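You operate a simulated robot arm through the tools that you are given. There is no shell and no other tool. Be economical: measure what you need, move in short steps, check, and stop when the job is done.

The job below is to be done with a simulated robot arm. You get a single attempt, and the scene is never put back.

JOB
Swap the white thread cone for the brown one and crank the bobbin in the winder full.
Fine: park the white cone on grey stand B; power stays off, clutch Free till swapped; then Wind, crank, back to Free; bobbin stays, others stay empty.

It is judged by the outcome, as a careful person would: the job done as asked, and still so three seconds after it is handed in. It fails if anything else is knocked over, pushed out of place, dropped, spilled or broken.

ROBOT AND FRAMES
A 6-joint arm with a two-finger parallel gripper, fixed in place. Base frame: the origin is at the foot of the arm, x ahead of it, y to its left, z up; the work surface is at about z = 80. Units: cm, degrees, N and s.
With the tool pointing down near the work surface it reaches from about 24 to 64 cm from the base axis. Its first joint turns from -66.0 to 66.0 degrees. Payload 2.7 kg.
Tool frame: the origin (TCP) lies between the finger pads and is the grasp point; the fingertips stand 2.3 cm ahead of it; z points along the fingers, y is the line along which they close. The gripper opens to 9.4 cm. The fingers are 3.8 cm wide and 1 cm thick; the gripper's body (5.4 by 9.6 cm) begins 3.9 cm behind the TCP.
Orientation is that of the tool frame in the base frame, as a unit quaternion [w, x, y, z]. With the fingers straight down and closing along the base's y, the tool's x points along the base's -x, its y along +y and its z along -z.

CONTROLS
- The arm moves only by the tool apply_moves. Its arguments are lists of equal length, an entry for each row: "xyz": the shift along the tool's x, y, z in cm, a list of three; "delta_rot": the turn, a rotation vector about the tool's x, y, z in degrees, a list of three; "fingers": the gripper command, from -1 (shut) to 1 (fully open), values between in proportion. In form: {"xyz": [[x, y, z], ...], "delta_rot": [[wx, wy, wz], ...], "fingers": [fingers, ...]}. A call has 1 to 8 rows; each row is the pose to reach, as a shift and turn from the pose commanded when the call began, along the tool's axes at that moment. A row lasts 0.2 s, in which the tool goes at most 5 cm and 8.6 degrees; a call with a longer step from one row to the next is refused whole, and so is a gripper value outside its range. Where a pose cannot be reached the arm comes as near as it can. A force on the tool above 90 N (or 10 N above the force at the start of the call, whichever is more), or a blocked arm, ends the call early, and 0.2 s more pass. Each finger travels about 4.5 cm/s and halts on what it meets, pressing with about 28 N; the grip force reading is that of the motor and also rises with nothing between the fingers. The clock runs only during rows and for 0.2 s after the last one: add rows that repeat a pose to give the fingers time. It gives the time, the measured TCP pose, the force on the tool (base axes), the opening and the grip force at its end, in the units of the frame above (readings bear some noise), with the torque about the TCP (base axes, N m) and any sound that the robot's microphone picked up, and new pictures: "show" is both (left out), scene, wrist or none.
- Cameras (640 x 400 px; columns grow to the right, rows downward): "scene" is fixed at [6.64, -42.51, 140.42]; the picture's right is [0.84, -0.55, 0.00], its down [-0.30, -0.46, -0.83] and it looks along [0.46, 0.70, -0.55] (base axes); focal length 320 px, centre (320, 200). "wrist" rides on the gripper at [8.7, 1.6, -7.4] in the tool frame; the picture's right is [-0.18, 0.98, 0.00], its down [-0.58, -0.11, -0.81] and it looks along [-0.79, -0.15, 0.59] (tool axes); focal length 243 px, centre (320, 200). There is no depth. A picture from a camera that has moved, and an enlarged one, comes with that camera's place and axes in the base frame and with its lens.
- close_up(camera, box): a new picture of the part [left, top, right, bottom] of that camera's present view, enlarged. It takes no simulated time.
- hand_in(): hands the job in; it is judged then, once.

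Work in short steps. Places have to be worked out from the pictures, the camera data and where the tool is seen: move nearer, look again, correct. Check each grasp and each placing, and mend what went wrong. You have 120 turns and 200 pictures in all, those below and enlarged ones among them. Open the gripper and draw the arm clear of the work before you hand the job in, unless the task says otherwise; then end with one line.

The tools are called after "Call:" as name(argument=value, ...) on one line, values as JSON. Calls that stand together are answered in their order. apply_moves: Moves the arm, as the interface text tells. Its arguments: {"type":"object","properties":{"xyz":{"type":"array","items":{"type":"array","items":{"type":"number"}}},"delta_rot":{"type":"array","items":{"type":"array","items":{"type":"number"}}},"fingers":{"type":"array","items":{"type":"number"}},"show":{"type":"string","enum":["both","scene","wrist","none"]}},"required":["xyz","delta_rot","fingers"]} The other tools are called the same way: close_up (camera, box) takes an enlarged picture of a part of a camera's view; hand_in () hands the job in.

At the start:

```text
clock: 0.0
eef_pos: [47.9, -4.52, 116.33]
ee_rot: [0.0, 0.001, 1.0, 0.0]
wrist_force: [-0.3, -1.2, 0.2]
wrist_torque: [-0.03, 0.03, 0.01]
gripper_width: 9.42
finger_force: 0.1
```

scene: 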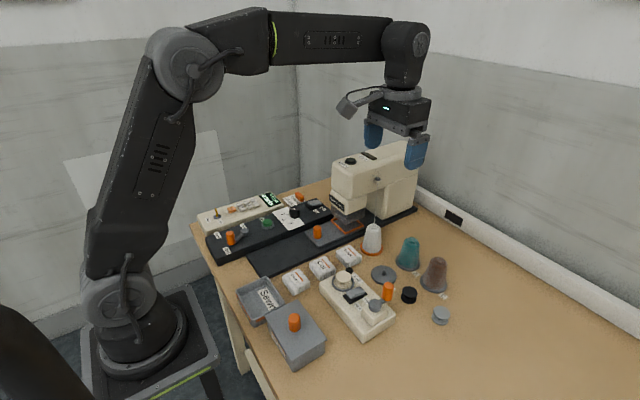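
wrist: 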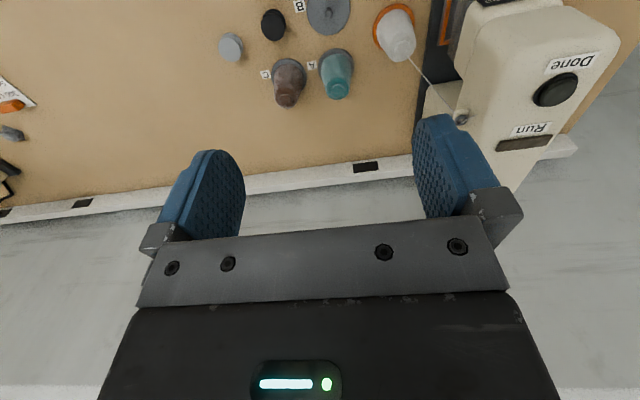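

I'll start by enlarging the work area to identify the stands, winder and switches.

Call:
close_up(camera="scene", box=[310, 210, 470, 350])

Call:
close_up(camera="scene", box=[190, 170, 350, 270])

Call:
close_up(camera="scene", box=[230, 240, 400, 370])

Call:
close_up(camera="wrist", box=[200, 0, 480, 140])

```text
2.86 times, centred on (390, 280) of scene
camera zoom: at [6.64, -42.51, 140.42], right [0.84, -0.55, 0.0], down [-0.3, -0.46, -0.83], along [0.46, 0.7, -0.55], focal length 914 px, centre (120, -29)
```

zoom: 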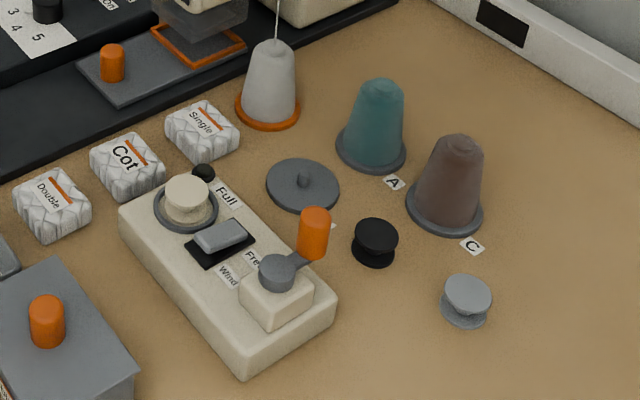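

```text
4.00 times, centred on (270, 220) of scene
camera zoom: at [6.64, -42.51, 140.42], right [0.84, -0.55, 0.0], down [-0.3, -0.46, -0.83], along [0.46, 0.7, -0.55], focal length 1280 px, centre (520, 120)
```

zoom: 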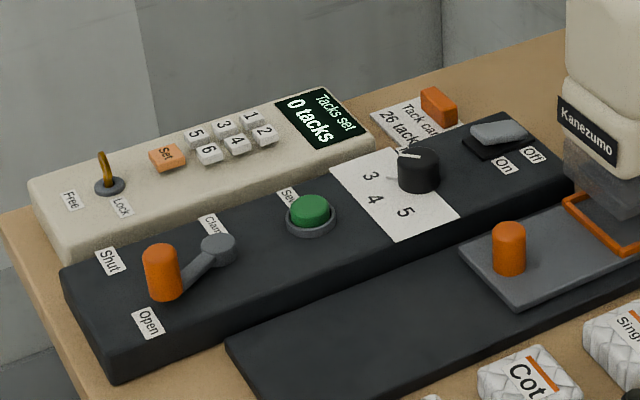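

```text
3.08 times, centred on (315, 305) of scene
camera zoom: at [6.64, -42.51, 140.42], right [0.84, -0.55, 0.0], down [-0.3, -0.46, -0.83], along [0.46, 0.7, -0.55], focal length 984 px, centre (335, -123)
```

zoom: 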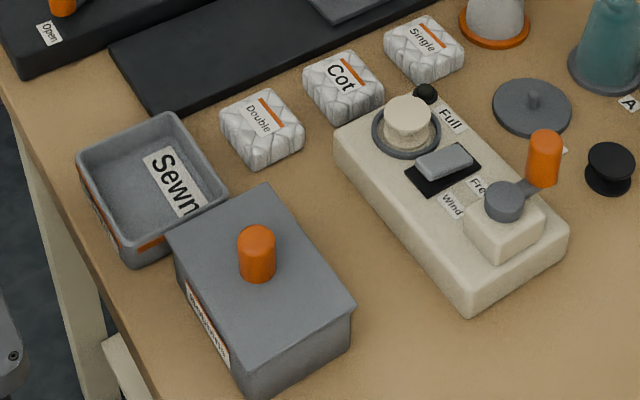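

```text
2.29 times, centred on (340, 70) of wrist
camera zoom: at [39.32, -2.96, 123.85], right [0.19, 0.98, 0.0], down [0.58, -0.11, 0.81], along [0.79, -0.15, -0.59], focal length 555 px, centre (274, 497)
```

zoom: 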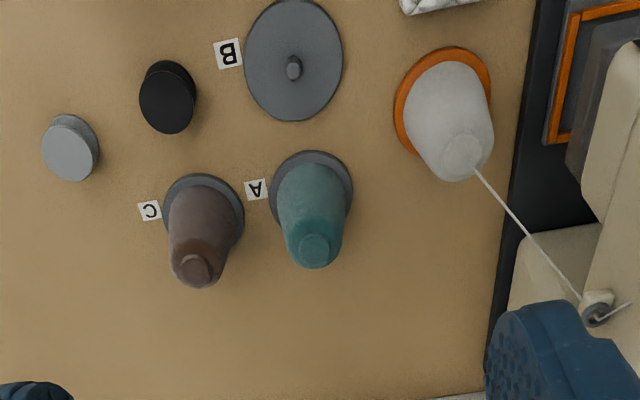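

White cone (orange stand) is at about (55.2, 5.3), brown (stand C) about (59.5, -12.5), stand B about (51.1, -4.1), and cone tops about z 88. I'll rotate the gripper 90° so the fingers close along x and stay clear of the machine, staying high.

Call:
apply_moves(xyz=[[0, 0, 0], [0, 0, 0], [0, 0, 0], [0, 0, 0], [0, 0, 0], [0, 0, 0], [0, 0, 0], [0, 0, 0]], delta_rot=[[0, 0, -8.5], [0, 0, -17], [0, 0, -25.5], [0, 0, -34], [0, 0, -42.5], [0, 0, -51], [0, 0, -59.5], [0, 0, -68]], fingers=[1, 1, 1, 1, 1, 1, 1, 1], show="none")

Call:
apply_moves(xyz=[[0, 0, 0], [0, 0, 0], [0, 0, 0], [0, 0, 0]], delta_rot=[[0, 0, -8], [0, 0, -16], [0, 0, -22], [0, 0, -22]], fingers=[1, 1, 1, 1], show="both")

```text
clock: 1.8
eef_pos: [47.85, -4.61, 116.33]
ee_rot: [0.0, -0.559, 0.829, 0.0]
wrist_force: [0.2, 0.3, 0.2]
wrist_torque: [0.03, -0.01, -0.04]
gripper_width: 9.41
finger_force: 0.0
```

```text
clock: 2.8
eef_pos: [47.88, -4.66, 116.46]
ee_rot: [0.0, 0.707, -0.707, 0.0]
wrist_force: [0.1, 0.0, -1.1]
wrist_torque: [0.05, 0.01, 0.01]
gripper_width: 9.42
finger_force: 0.2
camera wrist: at [46.35, -13.25, 123.86], right [-0.98, 0.18, 0.0], down [0.11, 0.58, 0.81], along [0.15, 0.79, -0.59], focal length 243 px, centre (320, 200)
```

scene: 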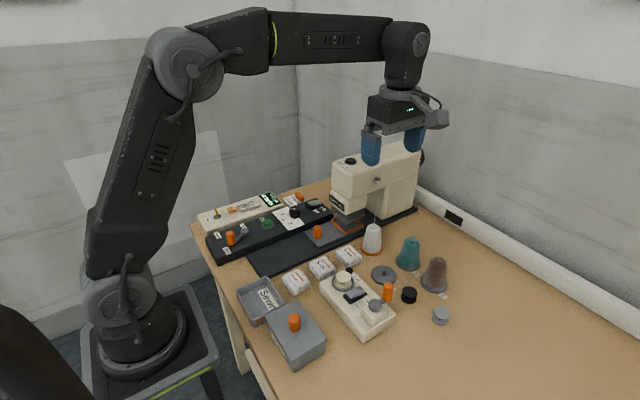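
wrist: 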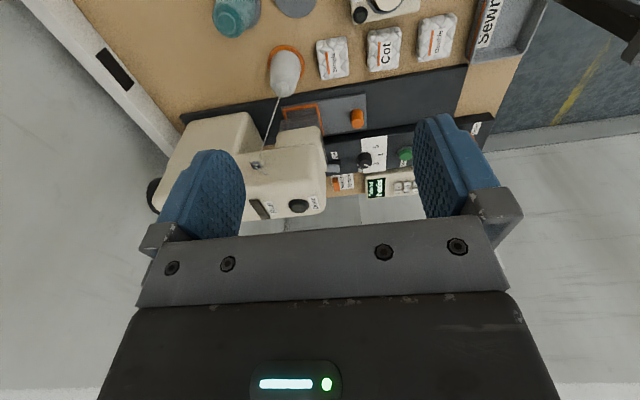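

The machine face is at about y 12.5, so the rotated gripper has room. I'll move over the white cone and look.

Call:
apply_moves(xyz=[[-2.5, -1.8, 4], [-5, -3.6, 8], [-7.5, -5.5, 12], [-9.9, -7.3, 16], [-9.9, -7.3, 20], [-9.9, -7.3, 20]], delta_rot=[[0, 0, 0], [0, 0, 0], [0, 0, 0], [0, 0, 0], [0, 0, 0], [0, 0, 0]], fingers=[0.4, 0.4, 0.4, 0.4, 0.4, 0.4], show="both")

```text
refused: row 1 steps farther than a row can; nothing moved
```

Row step was slightly too long, so I'll use finer steps.

Call:
apply_moves(xyz=[[-2, -1.5, 3.5], [-4, -3, 7], [-6, -4.5, 10.5], [-8, -6, 14], [-9.9, -7.3, 17], [-9.9, -7.3, 20], [-9.9, -7.3, 20]], delta_rot=[[0, 0, 0], [0, 0, 0], [0, 0, 0], [0, 0, 0], [0, 0, 0], [0, 0, 0], [0, 0, 0]], fingers=[0.4, 0.4, 0.4, 0.4, 0.4, 0.4, 0.4], show="both")

```text
clock: 4.4
eef_pos: [55.33, 5.39, 96.39]
ee_rot: [0.001, -0.706, 0.708, -0.001]
wrist_force: [-0.2, 0.4, -0.3]
wrist_torque: [0.0, 0.0, 0.01]
gripper_width: 6.6
finger_force: 0.2
camera wrist: at [53.73, -3.31, 103.88], right [-0.98, 0.19, 0.0], down [0.11, 0.58, 0.81], along [0.15, 0.79, -0.59], focal length 243 px, centre (320, 200)
```

scene: 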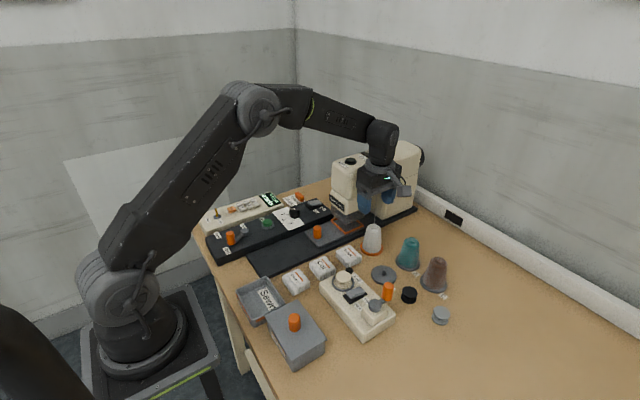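
wrist: 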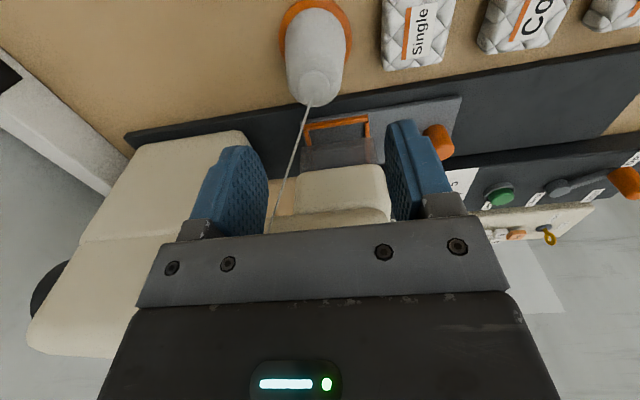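

The cone centres at about (55.5, 5.2), under the open fingers. I'll descend to z ≈ 85.2 and then close.

Call:
apply_moves(xyz=[[0.2, -0.15, 4], [0.2, -0.15, 8], [0.2, -0.15, 9.5], [0.2, -0.15, 11.2], [0.2, -0.15, 11.2]], delta_rot=[[0, 0, 0], [0, 0, 0], [0, 0, 0], [0, 0, 0], [0, 0, 0]], fingers=[0.4, 0.4, 0.4, 0.4, 0.4], show="both")

```text
clock: 5.6
eef_pos: [55.52, 4.89, 85.4]
ee_rot: [0.003, -0.705, 0.71, -0.002]
wrist_force: [-0.5, -0.1, 0.7]
wrist_torque: [-0.01, 0.0, -0.03]
gripper_width: 6.57
finger_force: 0.0
camera wrist: at [53.88, -3.83, 92.85], right [-0.98, 0.19, -0.01], down [0.11, 0.58, 0.81], along [0.16, 0.79, -0.59], focal length 243 px, centre (320, 200)
```

scene: 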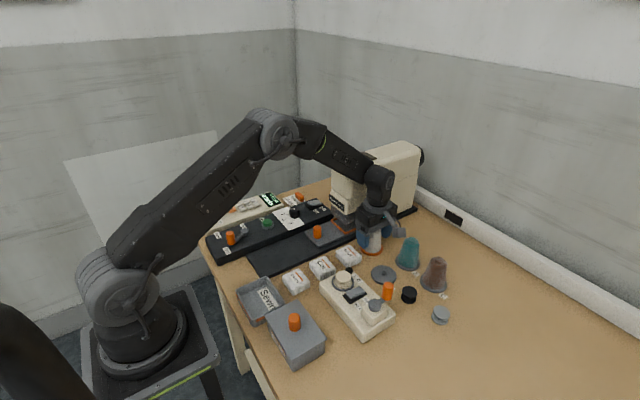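
wrist: 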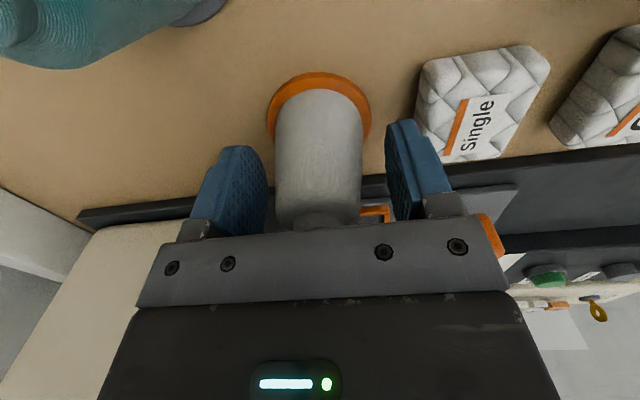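

The cone sits between the fingers, so I'll close.

Call:
apply_moves(xyz=[[0, 0, 0], [0, 0, 0], [0, 0, 0], [0, 0, 0], [0, 0, 0]], delta_rot=[[0, 0, 0], [0, 0, 0], [0, 0, 0], [0, 0, 0], [0, 0, 0]], fingers=[0.0, -0.4, -1, -1, -1], show="wrist")

```text
clock: 6.8
eef_pos: [55.37, 4.91, 85.33]
ee_rot: [0.003, -0.705, 0.709, -0.002]
wrist_force: [2.9, 2.1, 12.1]
wrist_torque: [0.17, -0.11, -0.03]
gripper_width: 4.69
finger_force: 28.3
camera wrist: at [53.85, -3.84, 92.8], right [-0.98, 0.19, -0.01], down [0.11, 0.58, 0.81], along [0.16, 0.79, -0.59], focal length 243 px, centre (320, 200)
```

wrist: 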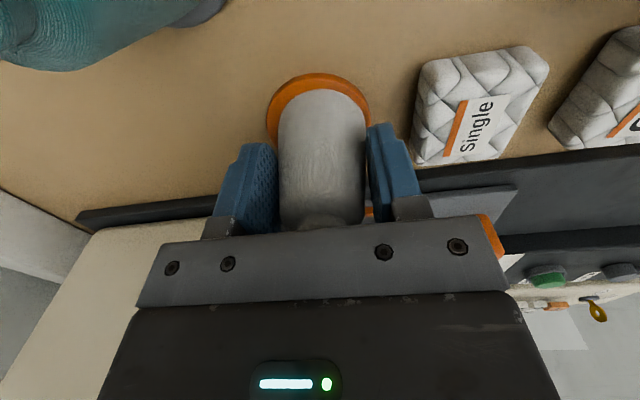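

Gripped at 4.7 cm. I'll lift slowly by 3 cm and check.

Call:
apply_moves(xyz=[[0, 0, -0.5], [0, 0, -1], [0, 0, -2], [0, 0, -3], [0, 0, -4]], delta_rot=[[0, 0, 0], [0, 0, 0], [0, 0, 0], [0, 0, 0], [0, 0, 0]], fingers=[-1, -1, -1, -1, -1], show="wrist")

Call:
close_up(camera="scene", box=[320, 190, 460, 300])

```text
clock: 8.0
eef_pos: [55.31, 5.22, 89.35]
ee_rot: [0.0, 0.707, -0.707, 0.002]
wrist_force: [-0.2, 0.4, -1.6]
wrist_torque: [0.02, 0.03, -0.01]
gripper_width: 4.68
finger_force: 28.0
camera wrist: at [53.81, -3.46, 96.73], right [-0.98, 0.18, 0.0], down [0.11, 0.58, 0.81], along [0.15, 0.79, -0.59], focal length 243 px, centre (320, 200)
```

wrist: 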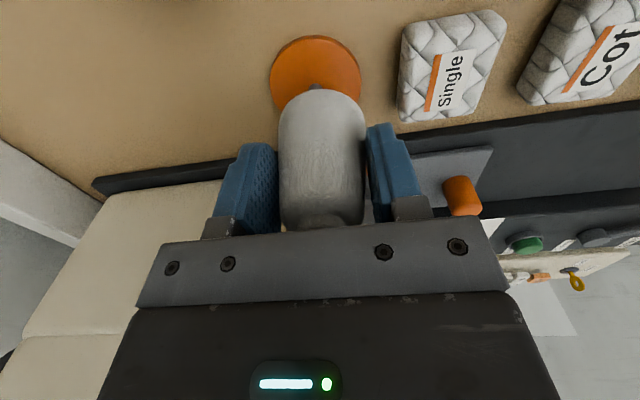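

```text
3.64 times, centred on (390, 245) of scene
camera zoom: at [6.65, -42.51, 140.42], right [0.84, -0.55, 0.0], down [-0.3, -0.46, -0.83], along [0.46, 0.7, -0.55], focal length 1163 px, centre (66, 36)
```

zoom: 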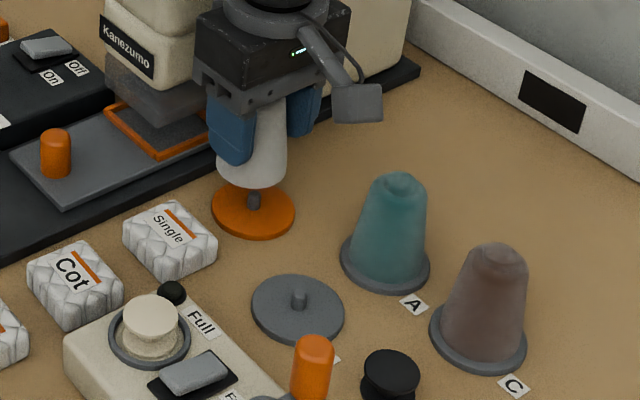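

The cone is held with its pin cleared. I'll lift a bit more, move over stand B at about (51.2, -4.1), and look.

Call:
apply_moves(xyz=[[0, 0, -3], [2.3, 1, -3.8], [4.6, 2, -3.8], [7, 3, -3.8], [9.3, 4.1, -3.8], [9.3, 4.1, -3.8], [9.3, 4.1, -3.8]], delta_rot=[[0, 0, 0], [0, 0, 0], [0, 0, 0], [0, 0, 0], [0, 0, 0], [0, 0, 0], [0, 0, 0]], fingers=[-1, -1, -1, -1, -1, -1, -1], show="wrist")

Call:
close_up(camera="scene", box=[320, 190, 460, 300])

```text
clock: 9.6
eef_pos: [51.12, -4.23, 93.04]
ee_rot: [0.0, -0.706, 0.708, 0.0]
wrist_force: [0.5, 0.0, -2.0]
wrist_torque: [-0.03, 0.02, -0.04]
gripper_width: 4.69
finger_force: 28.0
camera wrist: at [49.69, -12.92, 100.52], right [-0.98, 0.19, 0.0], down [0.11, 0.58, 0.81], along [0.15, 0.79, -0.59], focal length 243 px, centre (320, 200)
```

wrist: 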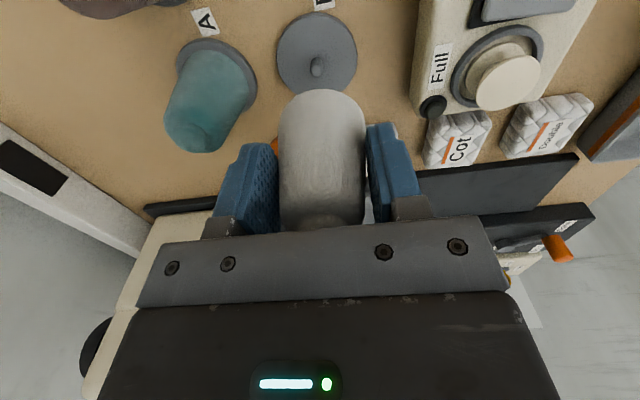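

```text
3.64 times, centred on (390, 245) of scene
camera zoom: at [6.64, -42.51, 140.42], right [0.84, -0.55, 0.0], down [-0.3, -0.46, -0.83], along [0.46, 0.7, -0.55], focal length 1163 px, centre (66, 36)
```

zoom: 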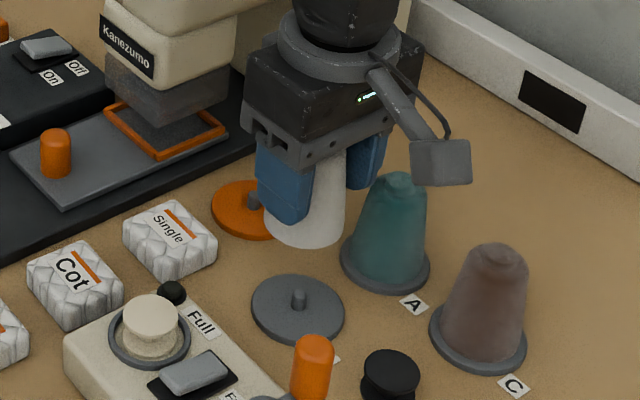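

Alignment over B looks close. I'll descend to just above the pin and check from both cameras.

Call:
apply_moves(xyz=[[0, -0.1, 2], [0, -0.1, 3.7], [0, -0.1, 3.7], [0, -0.1, 3.7]], delta_rot=[[0, 0, 0], [0, 0, 0], [0, 0, 0], [0, 0, 0]], fingers=[-1, -1, -1, -1], show="none")

Call:
close_up(camera="wrist", box=[220, 0, 420, 125])

Call:
close_up(camera="scene", box=[340, 210, 440, 290])

```text
clock: 10.6
eef_pos: [51.45, -4.32, 89.39]
ee_rot: [0.0, -0.706, 0.708, 0.0]
wrist_force: [-0.2, 0.0, -1.8]
wrist_torque: [0.0, -0.03, 0.01]
gripper_width: 4.71
finger_force: 27.7
```

```text
3.20 times, centred on (320, 62) of wrist
camera zoom: at [49.78, -12.9, 96.81], right [-0.98, 0.19, 0.0], down [0.11, 0.58, 0.81], along [0.15, 0.79, -0.59], focal length 776 px, centre (320, 640)
```

zoom: 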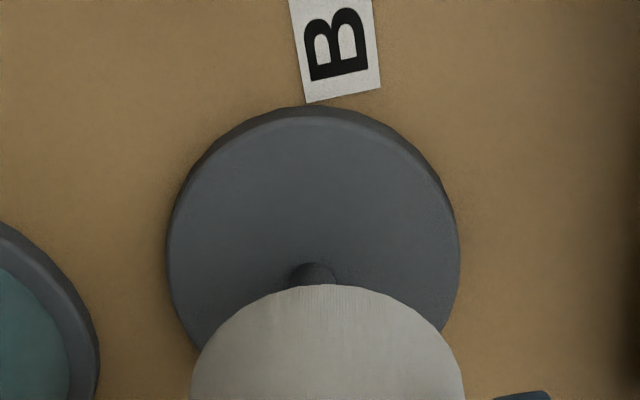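

```text
5.00 times, centred on (390, 250) of scene
camera zoom: at [6.65, -42.51, 140.42], right [0.84, -0.55, 0.0], down [-0.3, -0.46, -0.83], along [0.46, 0.7, -0.55], focal length 1600 px, centre (-30, -50)
```

zoom: 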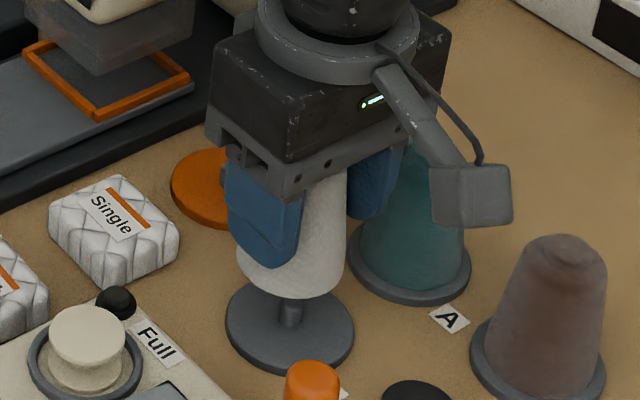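

The estimates agree to within about 0.2 cm. I'll nudge slightly and lower gently, watching force.

Call:
apply_moves(xyz=[[0.1, 0.1, 0.5], [0.1, 0.1, 1.0], [0.1, 0.1, 1.5], [0.1, 0.1, 2.0], [0.1, 0.1, 2.0]], delta_rot=[[0, 0, 0], [0, 0, 0], [0, 0, 0], [0, 0, 0], [0, 0, 0]], fingers=[-1, -1, -1, -1, -1], show="none")

Call:
close_up(camera="wrist", box=[220, 0, 420, 125])

Call:
close_up(camera="scene", box=[340, 210, 440, 290])

```text
clock: 11.8
eef_pos: [51.26, -4.31, 87.33]
ee_rot: [0.0, -0.706, 0.708, 0.0]
wrist_force: [0.7, 0.5, -0.7]
wrist_torque: [-0.01, -0.01, -0.01]
gripper_width: 4.68
finger_force: 27.9
```

```text
3.20 times, centred on (320, 62) of wrist
camera zoom: at [49.71, -12.96, 94.78], right [-0.98, 0.19, 0.0], down [0.11, 0.58, 0.81], along [0.15, 0.79, -0.59], focal length 776 px, centre (320, 640)
```

zoom: 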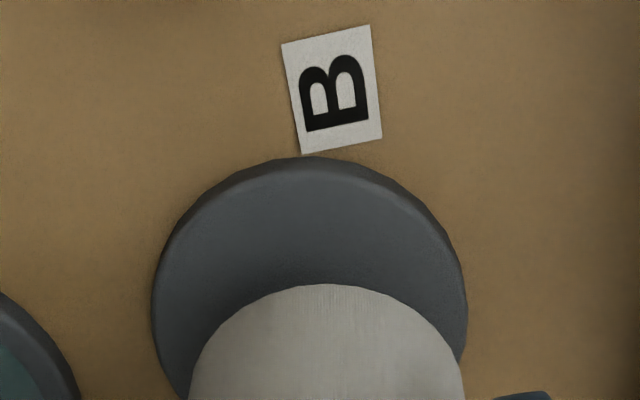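

```text
5.00 times, centred on (390, 250) of scene
camera zoom: at [6.65, -42.51, 140.42], right [0.84, -0.55, 0.0], down [-0.3, -0.46, -0.83], along [0.46, 0.7, -0.55], focal length 1600 px, centre (-30, -50)
```

zoom: 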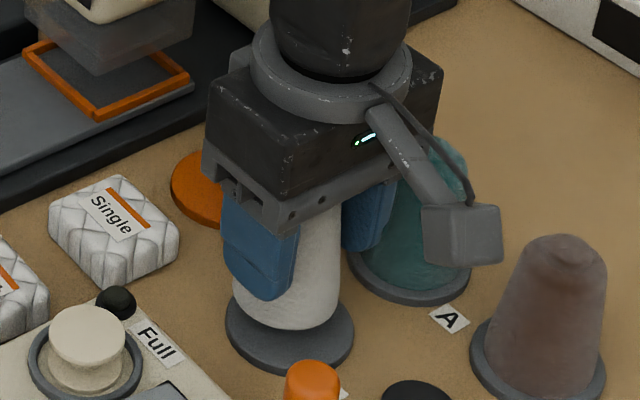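

Comparing with the orange-stand reference views, x is aligned and y is about 0.2 too high. I'll correct that and lower to the seat.

Call:
apply_moves(xyz=[[0.22, 0, 0.3], [0.22, 0, 0.8], [0.22, 0, 1.3], [0.22, 0, 1.7], [0.22, 0, 2.0], [0.22, 0, 2.0]], delta_rot=[[0, 0, 0], [0, 0, 0], [0, 0, 0], [0, 0, 0], [0, 0, 0], [0, 0, 0]], fingers=[-1, -1, -1, -1, -1, -1], show="wrist")

Call:
close_up(camera="scene", box=[340, 210, 440, 290])

```text
clock: 13.2
eef_pos: [51.36, -4.55, 85.36]
ee_rot: [0.001, -0.707, 0.708, 0.0]
wrist_force: [-4.2, 1.8, 8.1]
wrist_torque: [0.12, 0.02, 0.07]
gripper_width: 4.7
finger_force: 27.2
camera wrist: at [49.69, -13.18, 92.85], right [-0.98, 0.19, 0.0], down [0.11, 0.58, 0.81], along [0.15, 0.79, -0.59], focal length 243 px, centre (320, 200)
```

wrist: 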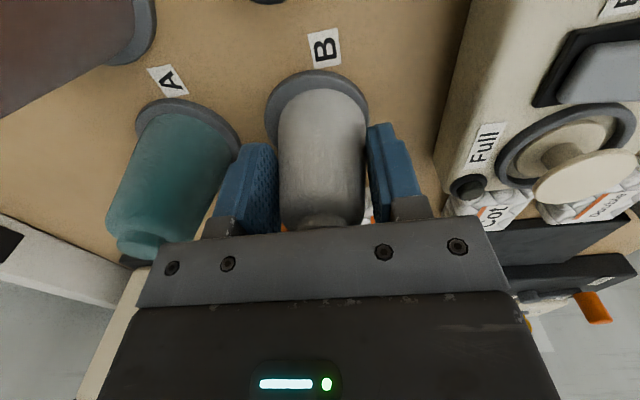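

```text
5.00 times, centred on (390, 250) of scene
camera zoom: at [6.62, -42.51, 140.42], right [0.84, -0.55, 0.0], down [-0.3, -0.46, -0.83], along [0.46, 0.7, -0.55], focal length 1600 px, centre (-30, -50)
```

zoom: 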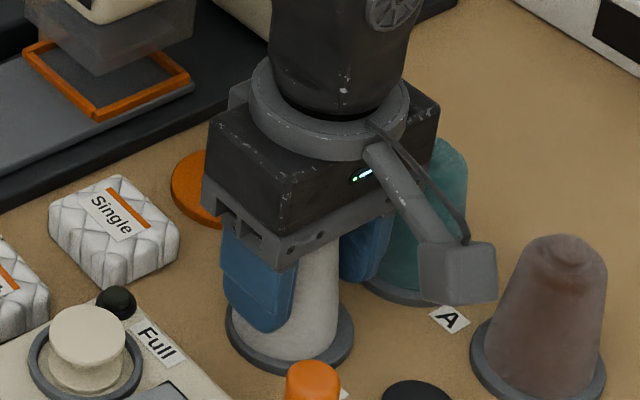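

The cone is seated (touch force of about 8 N). I'll release and raise straight up.

Call:
apply_moves(xyz=[[0, 0, 0], [0, 0, 0], [0, 0, 0], [0, 0, -3], [0, 0, -7], [0, 0, -11]], delta_rot=[[0, 0, 0], [0, 0, 0], [0, 0, 0], [0, 0, 0], [0, 0, 0], [0, 0, 0]], fingers=[0.1, 0.3, 0.3, 0.3, 0.3, 0.3], show="both")

```text
clock: 14.6
eef_pos: [51.16, -4.56, 96.44]
ee_rot: [0.0, -0.706, 0.709, -0.001]
wrist_force: [-0.2, -0.9, -0.2]
wrist_torque: [0.0, -0.01, 0.02]
gripper_width: 6.12
finger_force: 0.0
camera wrist: at [49.59, -13.21, 103.83], right [-0.98, 0.19, 0.0], down [0.11, 0.58, 0.81], along [0.15, 0.79, -0.59], focal length 243 px, centre (320, 200)
```

scene: 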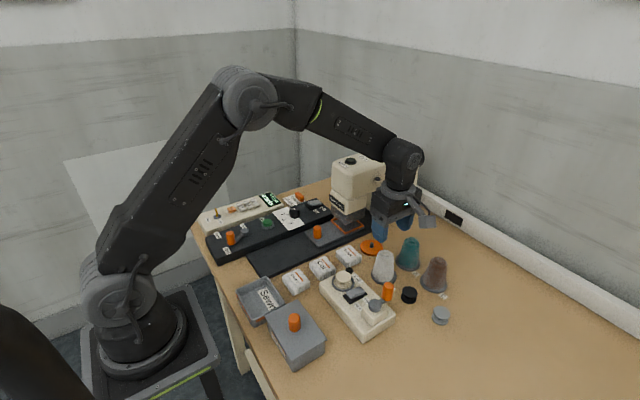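
wrist: 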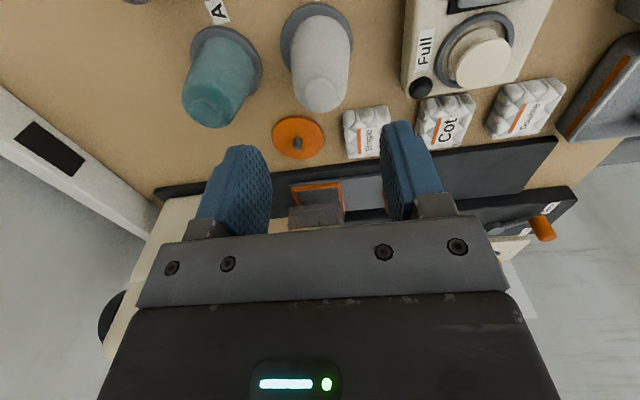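

The white cone stands on B. Next I'll move above the brown cone on stand C.

Call:
apply_moves(xyz=[[2, -2.1, -1], [4, -4.2, -1], [6, -6.3, -1], [7.95, -8.4, -1], [7.95, -8.4, 0], [7.95, -8.4, 0]], delta_rot=[[0, 0, 0], [0, 0, 0], [0, 0, 0], [0, 0, 0], [0, 0, 0], [0, 0, 0]], fingers=[0.4, 0.4, 0.4, 0.4, 0.4, 0.4], show="wrist")

Call:
close_up(camera="scene", box=[340, 210, 480, 310])

```text
clock: 16.0
eef_pos: [59.58, -12.43, 96.4]
ee_rot: [0.0, -0.707, 0.708, -0.001]
wrist_force: [0.0, 0.0, -0.1]
wrist_torque: [0.0, 0.0, 0.03]
gripper_width: 6.57
finger_force: 0.0
camera wrist: at [58.07, -21.11, 103.82], right [-0.98, 0.19, 0.0], down [0.11, 0.58, 0.81], along [0.15, 0.79, -0.59], focal length 243 px, centre (320, 200)
```

wrist: 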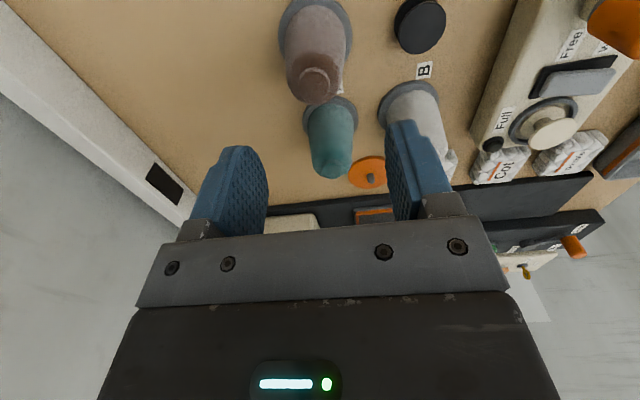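

```text
4.00 times, centred on (410, 260) of scene
camera zoom: at [6.64, -42.51, 140.42], right [0.84, -0.55, 0.0], down [-0.3, -0.46, -0.83], along [0.46, 0.7, -0.55], focal length 1280 px, centre (-40, -40)
```

zoom: 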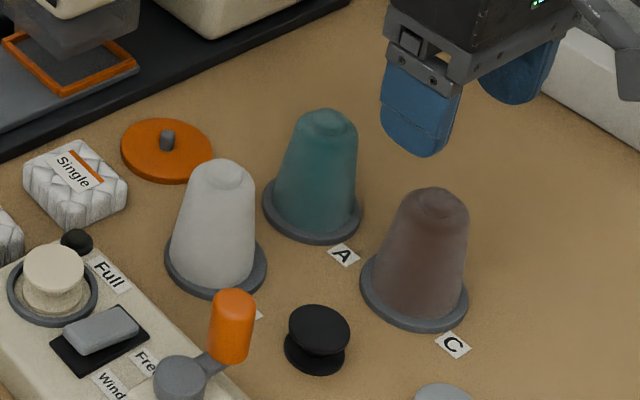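

The brown cone is about 0.2 cm farther in x and 0.35 cm lower in y. I'll correct and descend.

Call:
apply_moves(xyz=[[0.38, -0.2, 4], [0.38, -0.2, 8], [0.38, -0.2, 9.5], [0.38, -0.2, 11.1], [0.38, -0.2, 11.1]], delta_rot=[[0, 0, 0], [0, 0, 0], [0, 0, 0], [0, 0, 0], [0, 0, 0]], fingers=[0.4, 0.4, 0.4, 0.4, 0.4], show="wrist")

```text
clock: 17.2
eef_pos: [59.88, -12.86, 85.32]
ee_rot: [0.0, -0.707, 0.708, -0.001]
wrist_force: [0.0, 1.3, 0.1]
wrist_torque: [0.0, 0.0, -0.03]
gripper_width: 6.6
finger_force: 0.1
camera wrist: at [58.33, -21.54, 92.71], right [-0.98, 0.19, 0.0], down [0.11, 0.58, 0.81], along [0.15, 0.79, -0.59], focal length 243 px, centre (320, 200)
```

wrist: 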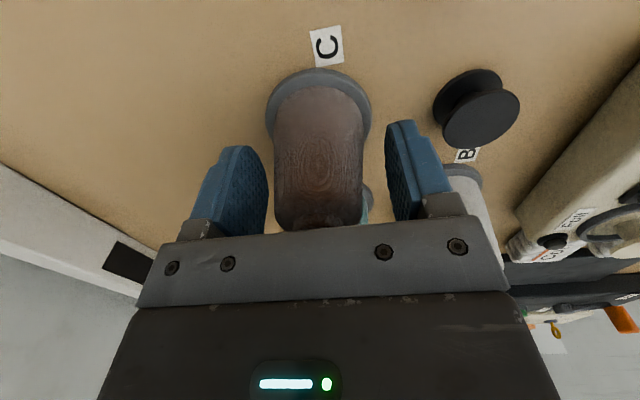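

Well centred, so after a 0.15 cm nudge in y I'll close.

Call:
apply_moves(xyz=[[0.15, 0, 0], [0.15, 0, 0], [0.15, 0, 0], [0.15, 0, 0], [0.15, 0, 0], [0.15, 0, 0]], delta_rot=[[0, 0, 0], [0, 0, 0], [0, 0, 0], [0, 0, 0], [0, 0, 0], [0, 0, 0]], fingers=[0.4, 0, -0.4, -1, -1, -1], show="wrist")

Call:
apply_moves(xyz=[[0, 0, -0.5], [0, 0, -1], [0, 0, -2], [0, 0, -3], [0, 0, -4], [0, 0, -4]], delta_rot=[[0, 0, 0], [0, 0, 0], [0, 0, 0], [0, 0, 0], [0, 0, 0], [0, 0, 0]], fingers=[-1, -1, -1, -1, -1, -1], show="wrist")

```text
clock: 18.6
eef_pos: [59.77, -12.98, 85.16]
ee_rot: [0.002, -0.707, 0.708, -0.001]
wrist_force: [0.8, 0.2, 0.3]
wrist_torque: [-0.02, -0.03, -0.01]
gripper_width: 4.72
finger_force: 27.6
camera wrist: at [58.3, -21.69, 92.71], right [-0.98, 0.19, 0.0], down [0.11, 0.58, 0.81], along [0.15, 0.79, -0.59], focal length 243 px, centre (320, 200)
```

wrist: 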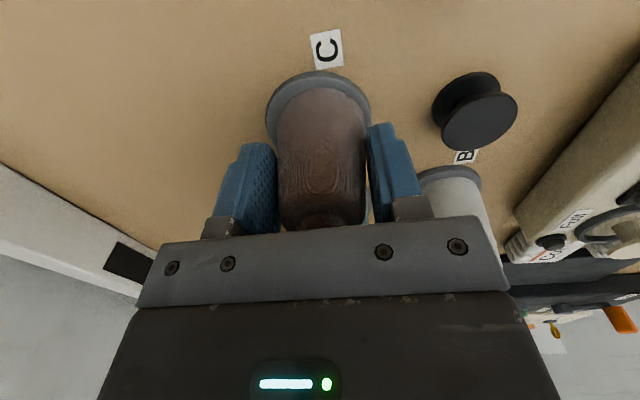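

```text
clock: 20.0
eef_pos: [59.84, -13.07, 89.23]
ee_rot: [0.0, -0.706, 0.708, 0.0]
wrist_force: [0.1, -0.3, -1.2]
wrist_torque: [0.0, 0.0, 0.02]
gripper_width: 4.73
finger_force: 27.5
camera wrist: at [58.25, -21.68, 96.69], right [-0.98, 0.19, 0.0], down [0.11, 0.58, 0.81], along [0.15, 0.79, -0.59], focal length 243 px, centre (320, 200)
```

wrist: 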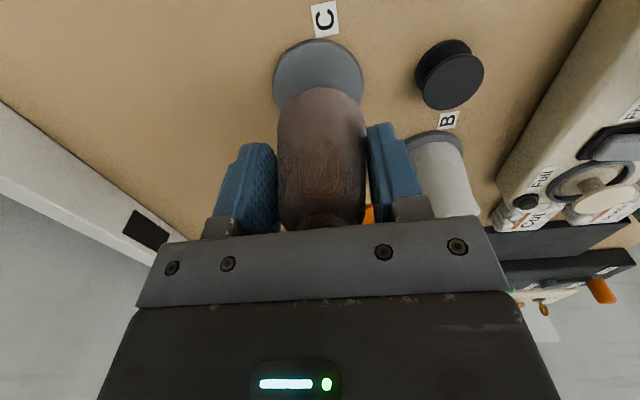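

Brown is held. I'll raise high enough to clear the other cones and carry it over the orange stand.

Call:
apply_moves(xyz=[[0, 0, -4], [0, 0, -8], [-4, 1, -8], [-8, 2, -8], [-12, 3, -8], [-16, 4, -8], [-18, 4.45, -8], [-18, 4.45, -8]], delta_rot=[[0, 0, 0], [0, 0, 0], [0, 0, 0], [0, 0, 0], [0, 0, 0], [0, 0, 0], [0, 0, 0], [0, 0, 0]], fingers=[-1, -1, -1, -1, -1, -1, -1, -1], show="wrist")

```text
clock: 21.8
eef_pos: [55.53, 4.99, 97.3]
ee_rot: [0.0, -0.706, 0.708, 0.0]
wrist_force: [-0.1, 1.1, -0.9]
wrist_torque: [-0.03, -0.01, 0.0]
gripper_width: 4.73
finger_force: 28.1
camera wrist: at [53.89, -3.67, 104.73], right [-0.98, 0.19, 0.0], down [0.11, 0.58, 0.81], along [0.15, 0.79, -0.59], focal length 243 px, centre (320, 200)
```

wrist: 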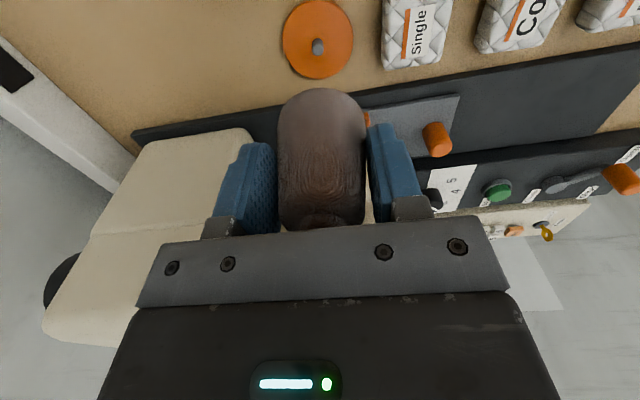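

Now I'll descend to about 89.2 for comparison with the lift reference view.

Call:
apply_moves(xyz=[[0, 0, 3], [0, 0, 6], [0, 0, 8], [0, 0, 8], [0, 0, 8]], delta_rot=[[0, 0, 0], [0, 0, 0], [0, 0, 0], [0, 0, 0], [0, 0, 0]], fingers=[-1, -1, -1, -1, -1], show="wrist")

Call:
close_up(camera="scene", box=[330, 190, 430, 270])

```text
clock: 23.0
eef_pos: [55.41, 4.98, 89.11]
ee_rot: [0.0, -0.707, 0.707, 0.0]
wrist_force: [0.1, 0.0, -0.2]
wrist_torque: [-0.02, -0.02, 0.03]
gripper_width: 4.72
finger_force: 28.1
camera wrist: at [53.93, -3.69, 96.69], right [-0.98, 0.19, 0.0], down [0.11, 0.58, 0.81], along [0.15, 0.79, -0.59], focal length 243 px, centre (320, 200)
```

wrist: 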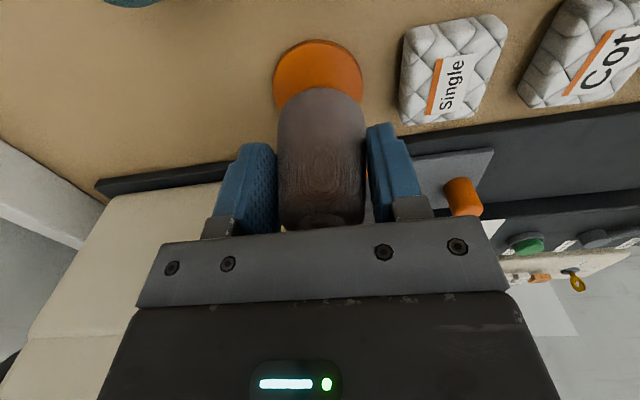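

```text
5.00 times, centred on (380, 230) of scene
camera zoom: at [6.65, -42.51, 140.42], right [0.84, -0.55, 0.0], down [-0.3, -0.46, -0.83], along [0.46, 0.7, -0.55], focal length 1600 px, centre (20, 50)
```

zoom: 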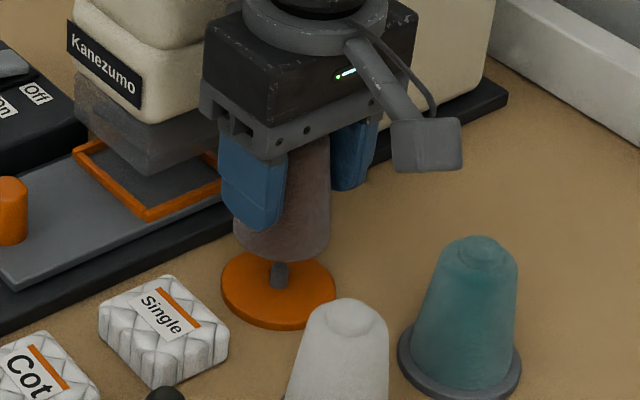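

The view matches the aligned lift from C, so I'll lower to the seat.

Call:
apply_moves(xyz=[[0, 0, 1], [0, 0, 2], [0, 0, 2.8], [0, 0, 3.4], [0, 0, 3.9], [0, 0, 3.9]], delta_rot=[[0, 0, 0], [0, 0, 0], [0, 0, 0], [0, 0, 0], [0, 0, 0], [0, 0, 0]], fingers=[-1, -1, -1, -1, -1, -1], show="wrist")

Call:
close_up(camera="scene", box=[330, 190, 430, 270])

```text
clock: 24.4
eef_pos: [55.53, 4.75, 85.51]
ee_rot: [0.001, -0.705, 0.709, -0.002]
wrist_force: [0.7, 0.0, -0.9]
wrist_torque: [-0.01, 0.01, 0.01]
gripper_width: 4.69
finger_force: 28.4
camera wrist: at [53.93, -3.84, 92.86], right [-0.98, 0.19, 0.0], down [0.11, 0.58, 0.81], along [0.15, 0.79, -0.59], focal length 243 px, centre (320, 200)
```

wrist: 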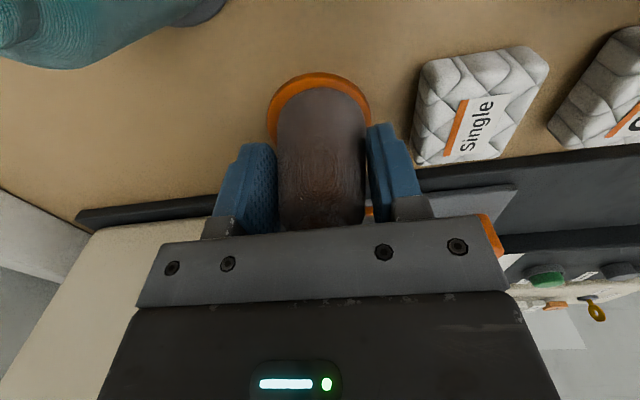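

```text
5.00 times, centred on (380, 230) of scene
camera zoom: at [6.62, -42.57, 140.4], right [0.84, -0.55, 0.0], down [-0.3, -0.46, -0.83], along [0.46, 0.7, -0.55], focal length 1600 px, centre (20, 50)
```

zoom: 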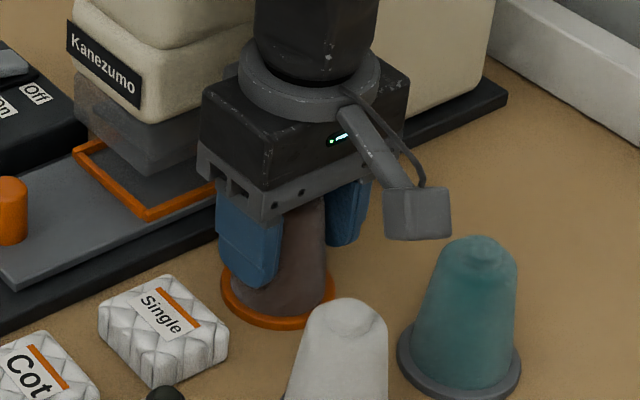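

There is no contact force yet, so I'll lower a bit further.

Call:
apply_moves(xyz=[[0, 0, 0.15], [0, 0, 0.3], [0, 0, 0.3]], delta_rot=[[0, 0, 0], [0, 0, 0], [0, 0, 0]], fingers=[-1, -1, -1], show="none")

```text
clock: 25.2
eef_pos: [55.5, 4.89, 85.3]
ee_rot: [0.002, -0.705, 0.71, -0.002]
wrist_force: [-8.9, 2.1, 19.9]
wrist_torque: [0.06, 0.55, -0.01]
gripper_width: 4.72
finger_force: 28.0
```

Seated (about 20 N upward). I'll release and rise.

Call:
apply_moves(xyz=[[0, 0, -0.1], [0, 0, -0.1], [0, 0, -0.1], [0, 0, -3], [0, 0, -7], [0, 0, -11]], delta_rot=[[0, 0, 0], [0, 0, 0], [0, 0, 0], [0, 0, 0], [0, 0, 0], [0, 0, 0]], fingers=[0.1, 0.3, 0.3, 0.3, 0.3, 0.3], show="wrist")

Call:
close_up(camera="scene", box=[310, 190, 470, 300])

```text
clock: 26.6
eef_pos: [55.34, 5.15, 96.0]
ee_rot: [0.0, -0.707, 0.707, 0.001]
wrist_force: [0.0, -0.7, 0.2]
wrist_torque: [0.0, 0.0, 0.04]
gripper_width: 6.11
finger_force: 0.0
camera wrist: at [53.86, -3.58, 103.51], right [-0.98, 0.18, 0.0], down [0.11, 0.58, 0.81], along [0.15, 0.79, -0.59], focal length 243 px, centre (320, 200)
```

wrist: 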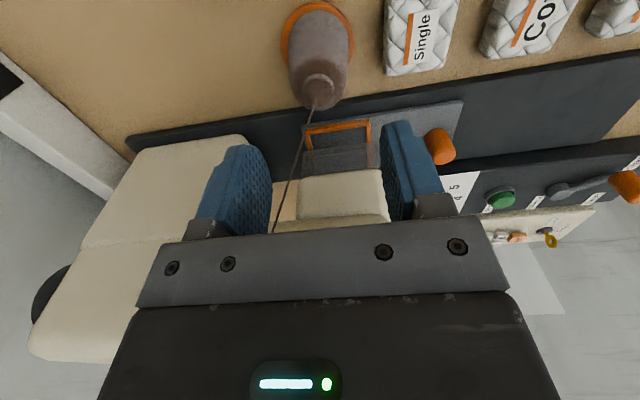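

```text
3.64 times, centred on (390, 245) of scene
camera zoom: at [6.64, -42.51, 140.42], right [0.84, -0.55, 0.0], down [-0.3, -0.46, -0.83], along [0.46, 0.7, -0.55], focal length 1163 px, centre (66, 36)
```

zoom: 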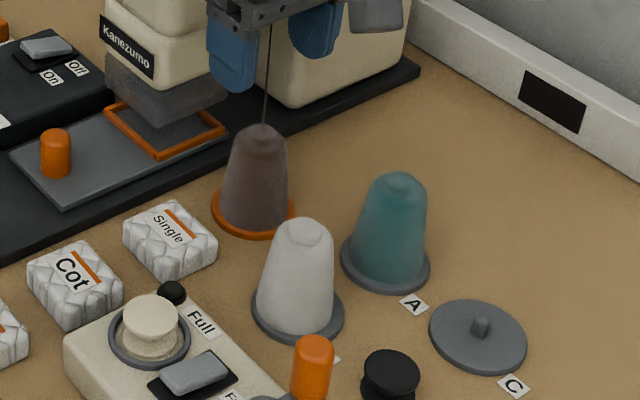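

Swap done; the thread now comes from the brown cone. Next I'll move above the winder to inspect the clutch and crank.

Call:
apply_moves(xyz=[[0, 0, -4], [3, 2.7, -6], [6, 5.4, -6], [9, 8.1, -6], [12, 10.8, -6], [15, 13.5, -6], [17.2, 15.3, -6], [17.2, 15.3, -6]], delta_rot=[[0, 0, 0], [0, 0, 0], [0, 0, 0], [0, 0, 0], [0, 0, 0], [0, 0, 0], [0, 0, 0], [0, 0, 0]], fingers=[1, 1, 1, 1, 1, 1, 1, 1], show="wrist")

Call:
close_up(camera="wrist", box=[200, 0, 440, 150])

Call:
close_up(camera="scene", box=[315, 260, 405, 345])

```text
clock: 28.4
eef_pos: [39.9, -12.18, 102.08]
ee_rot: [0.0, -0.706, 0.708, 0.0]
wrist_force: [-0.7, 0.3, 0.4]
wrist_torque: [0.02, 0.0, 0.0]
gripper_width: 9.41
finger_force: 0.0
camera wrist: at [38.52, -20.9, 109.56], right [-0.98, 0.19, 0.0], down [0.11, 0.58, 0.81], along [0.15, 0.79, -0.59], focal length 243 px, centre (320, 200)
```

wrist: 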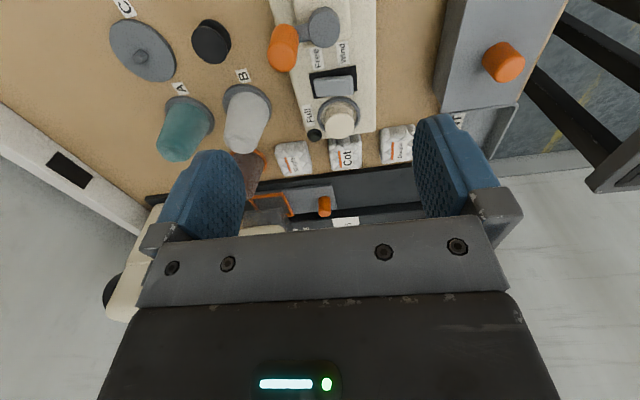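

```text
2.67 times, centred on (320, 75) of wrist
camera zoom: at [38.52, -20.9, 109.56], right [-0.98, 0.19, 0.0], down [0.11, 0.58, 0.81], along [0.15, 0.79, -0.59], focal length 647 px, centre (320, 533)
```

zoom: 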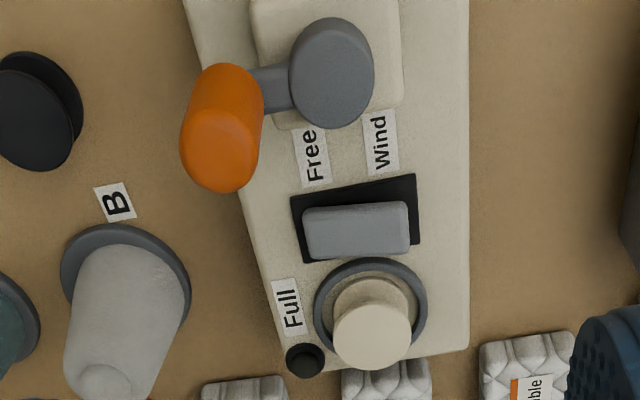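

```text
4.71 times, centred on (360, 302) of scene
camera zoom: at [6.64, -42.51, 140.42], right [0.84, -0.55, 0.0], down [-0.3, -0.46, -0.83], along [0.46, 0.7, -0.55], focal length 1505 px, centre (132, -282)
```

zoom: 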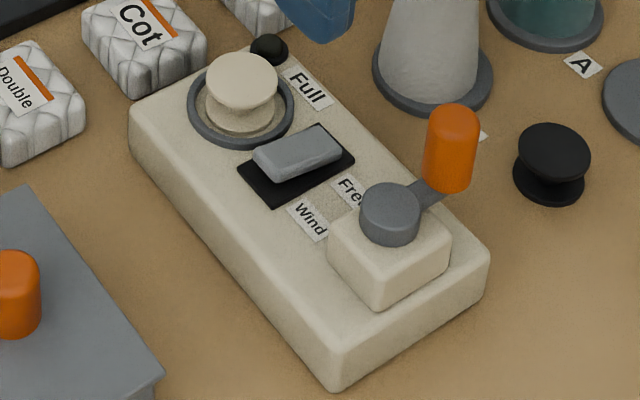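

The clutch rocker sits at about x 37.6–41.6, y -7.3, top z ≈ 84.5, with Wind on the -x end, and it is on Free now. I'll close the fingers and come down above the Wind end.

Call:
apply_moves(xyz=[[0, 0, 0], [-2, 1, 2], [-4.5, 2.2, 5], [-4.5, 2.2, 8], [-4.5, 2.2, 11], [-4.5, 2.2, 12], [-4.5, 2.2, 12]], delta_rot=[[0, 0, 0], [0, 0, 0], [0, 0, 0], [0, 0, 0], [0, 0, 0], [0, 0, 0], [0, 0, 0]], fingers=[-1, -1, -1, -1, -1, -1, -1], show="wrist")

Call:
close_up(camera="scene", box=[310, 240, 410, 340])

```text
clock: 30.0
eef_pos: [37.84, -7.72, 89.89]
ee_rot: [0.0, -0.706, 0.708, 0.0]
wrist_force: [-0.3, -0.2, 0.7]
wrist_torque: [-0.01, 0.03, -0.02]
gripper_width: 0.0
finger_force: 28.2
camera wrist: at [36.3, -16.37, 97.38], right [-0.98, 0.19, 0.0], down [0.11, 0.58, 0.81], along [0.15, 0.79, -0.59], focal length 243 px, centre (320, 200)
```

wrist: 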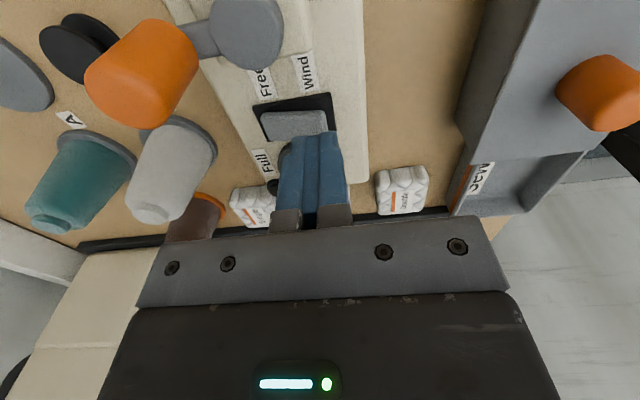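

```text
4.00 times, centred on (360, 290) of scene
camera zoom: at [6.64, -42.51, 140.42], right [0.84, -0.55, 0.0], down [-0.3, -0.46, -0.83], along [0.46, 0.7, -0.55], focal length 1280 px, centre (160, -160)
```

zoom: 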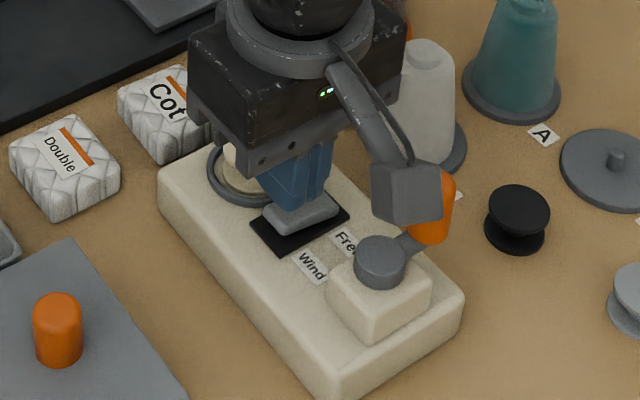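

Aligned over the Wind end. I'll press down in small steps.

Call:
apply_moves(xyz=[[0, 0, 1.5], [0, 0, 2.5], [0, 0, 3.0], [0, 0, 3.3], [0, 0, 3.6]], delta_rot=[[0, 0, 0], [0, 0, 0], [0, 0, 0], [0, 0, 0], [0, 0, 0]], fingers=[-1, -1, -1, -1, -1], show="none")

Call:
close_up(camera="scene", box=[340, 270, 400, 320])

```text
clock: 31.2
eef_pos: [37.93, -7.63, 87.06]
ee_rot: [0.001, -0.707, 0.707, -0.002]
wrist_force: [-13.2, 2.8, 22.2]
wrist_torque: [0.21, 0.08, 0.11]
gripper_width: 0.02
finger_force: 27.7
stopped in row 5: the force on the tool passed its limit at 97 N (the readings are from after the stop); the commanded pose is now the measured one
```

```text
8.00 times, centred on (370, 295) of scene
camera zoom: at [6.58, -42.5, 140.43], right [0.84, -0.55, 0.0], down [-0.3, -0.46, -0.83], along [0.46, 0.7, -0.55], focal length 2559 px, centre (-80, -560)
```

zoom: 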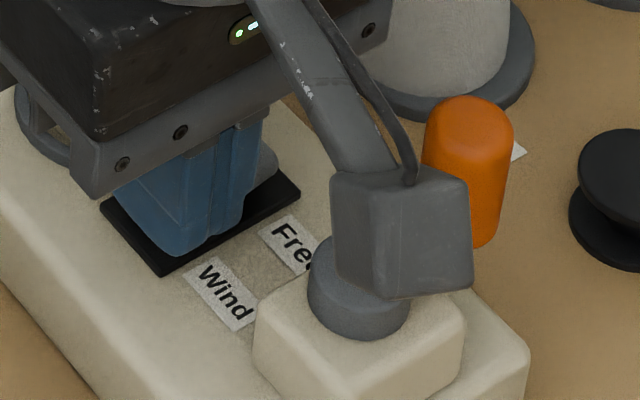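

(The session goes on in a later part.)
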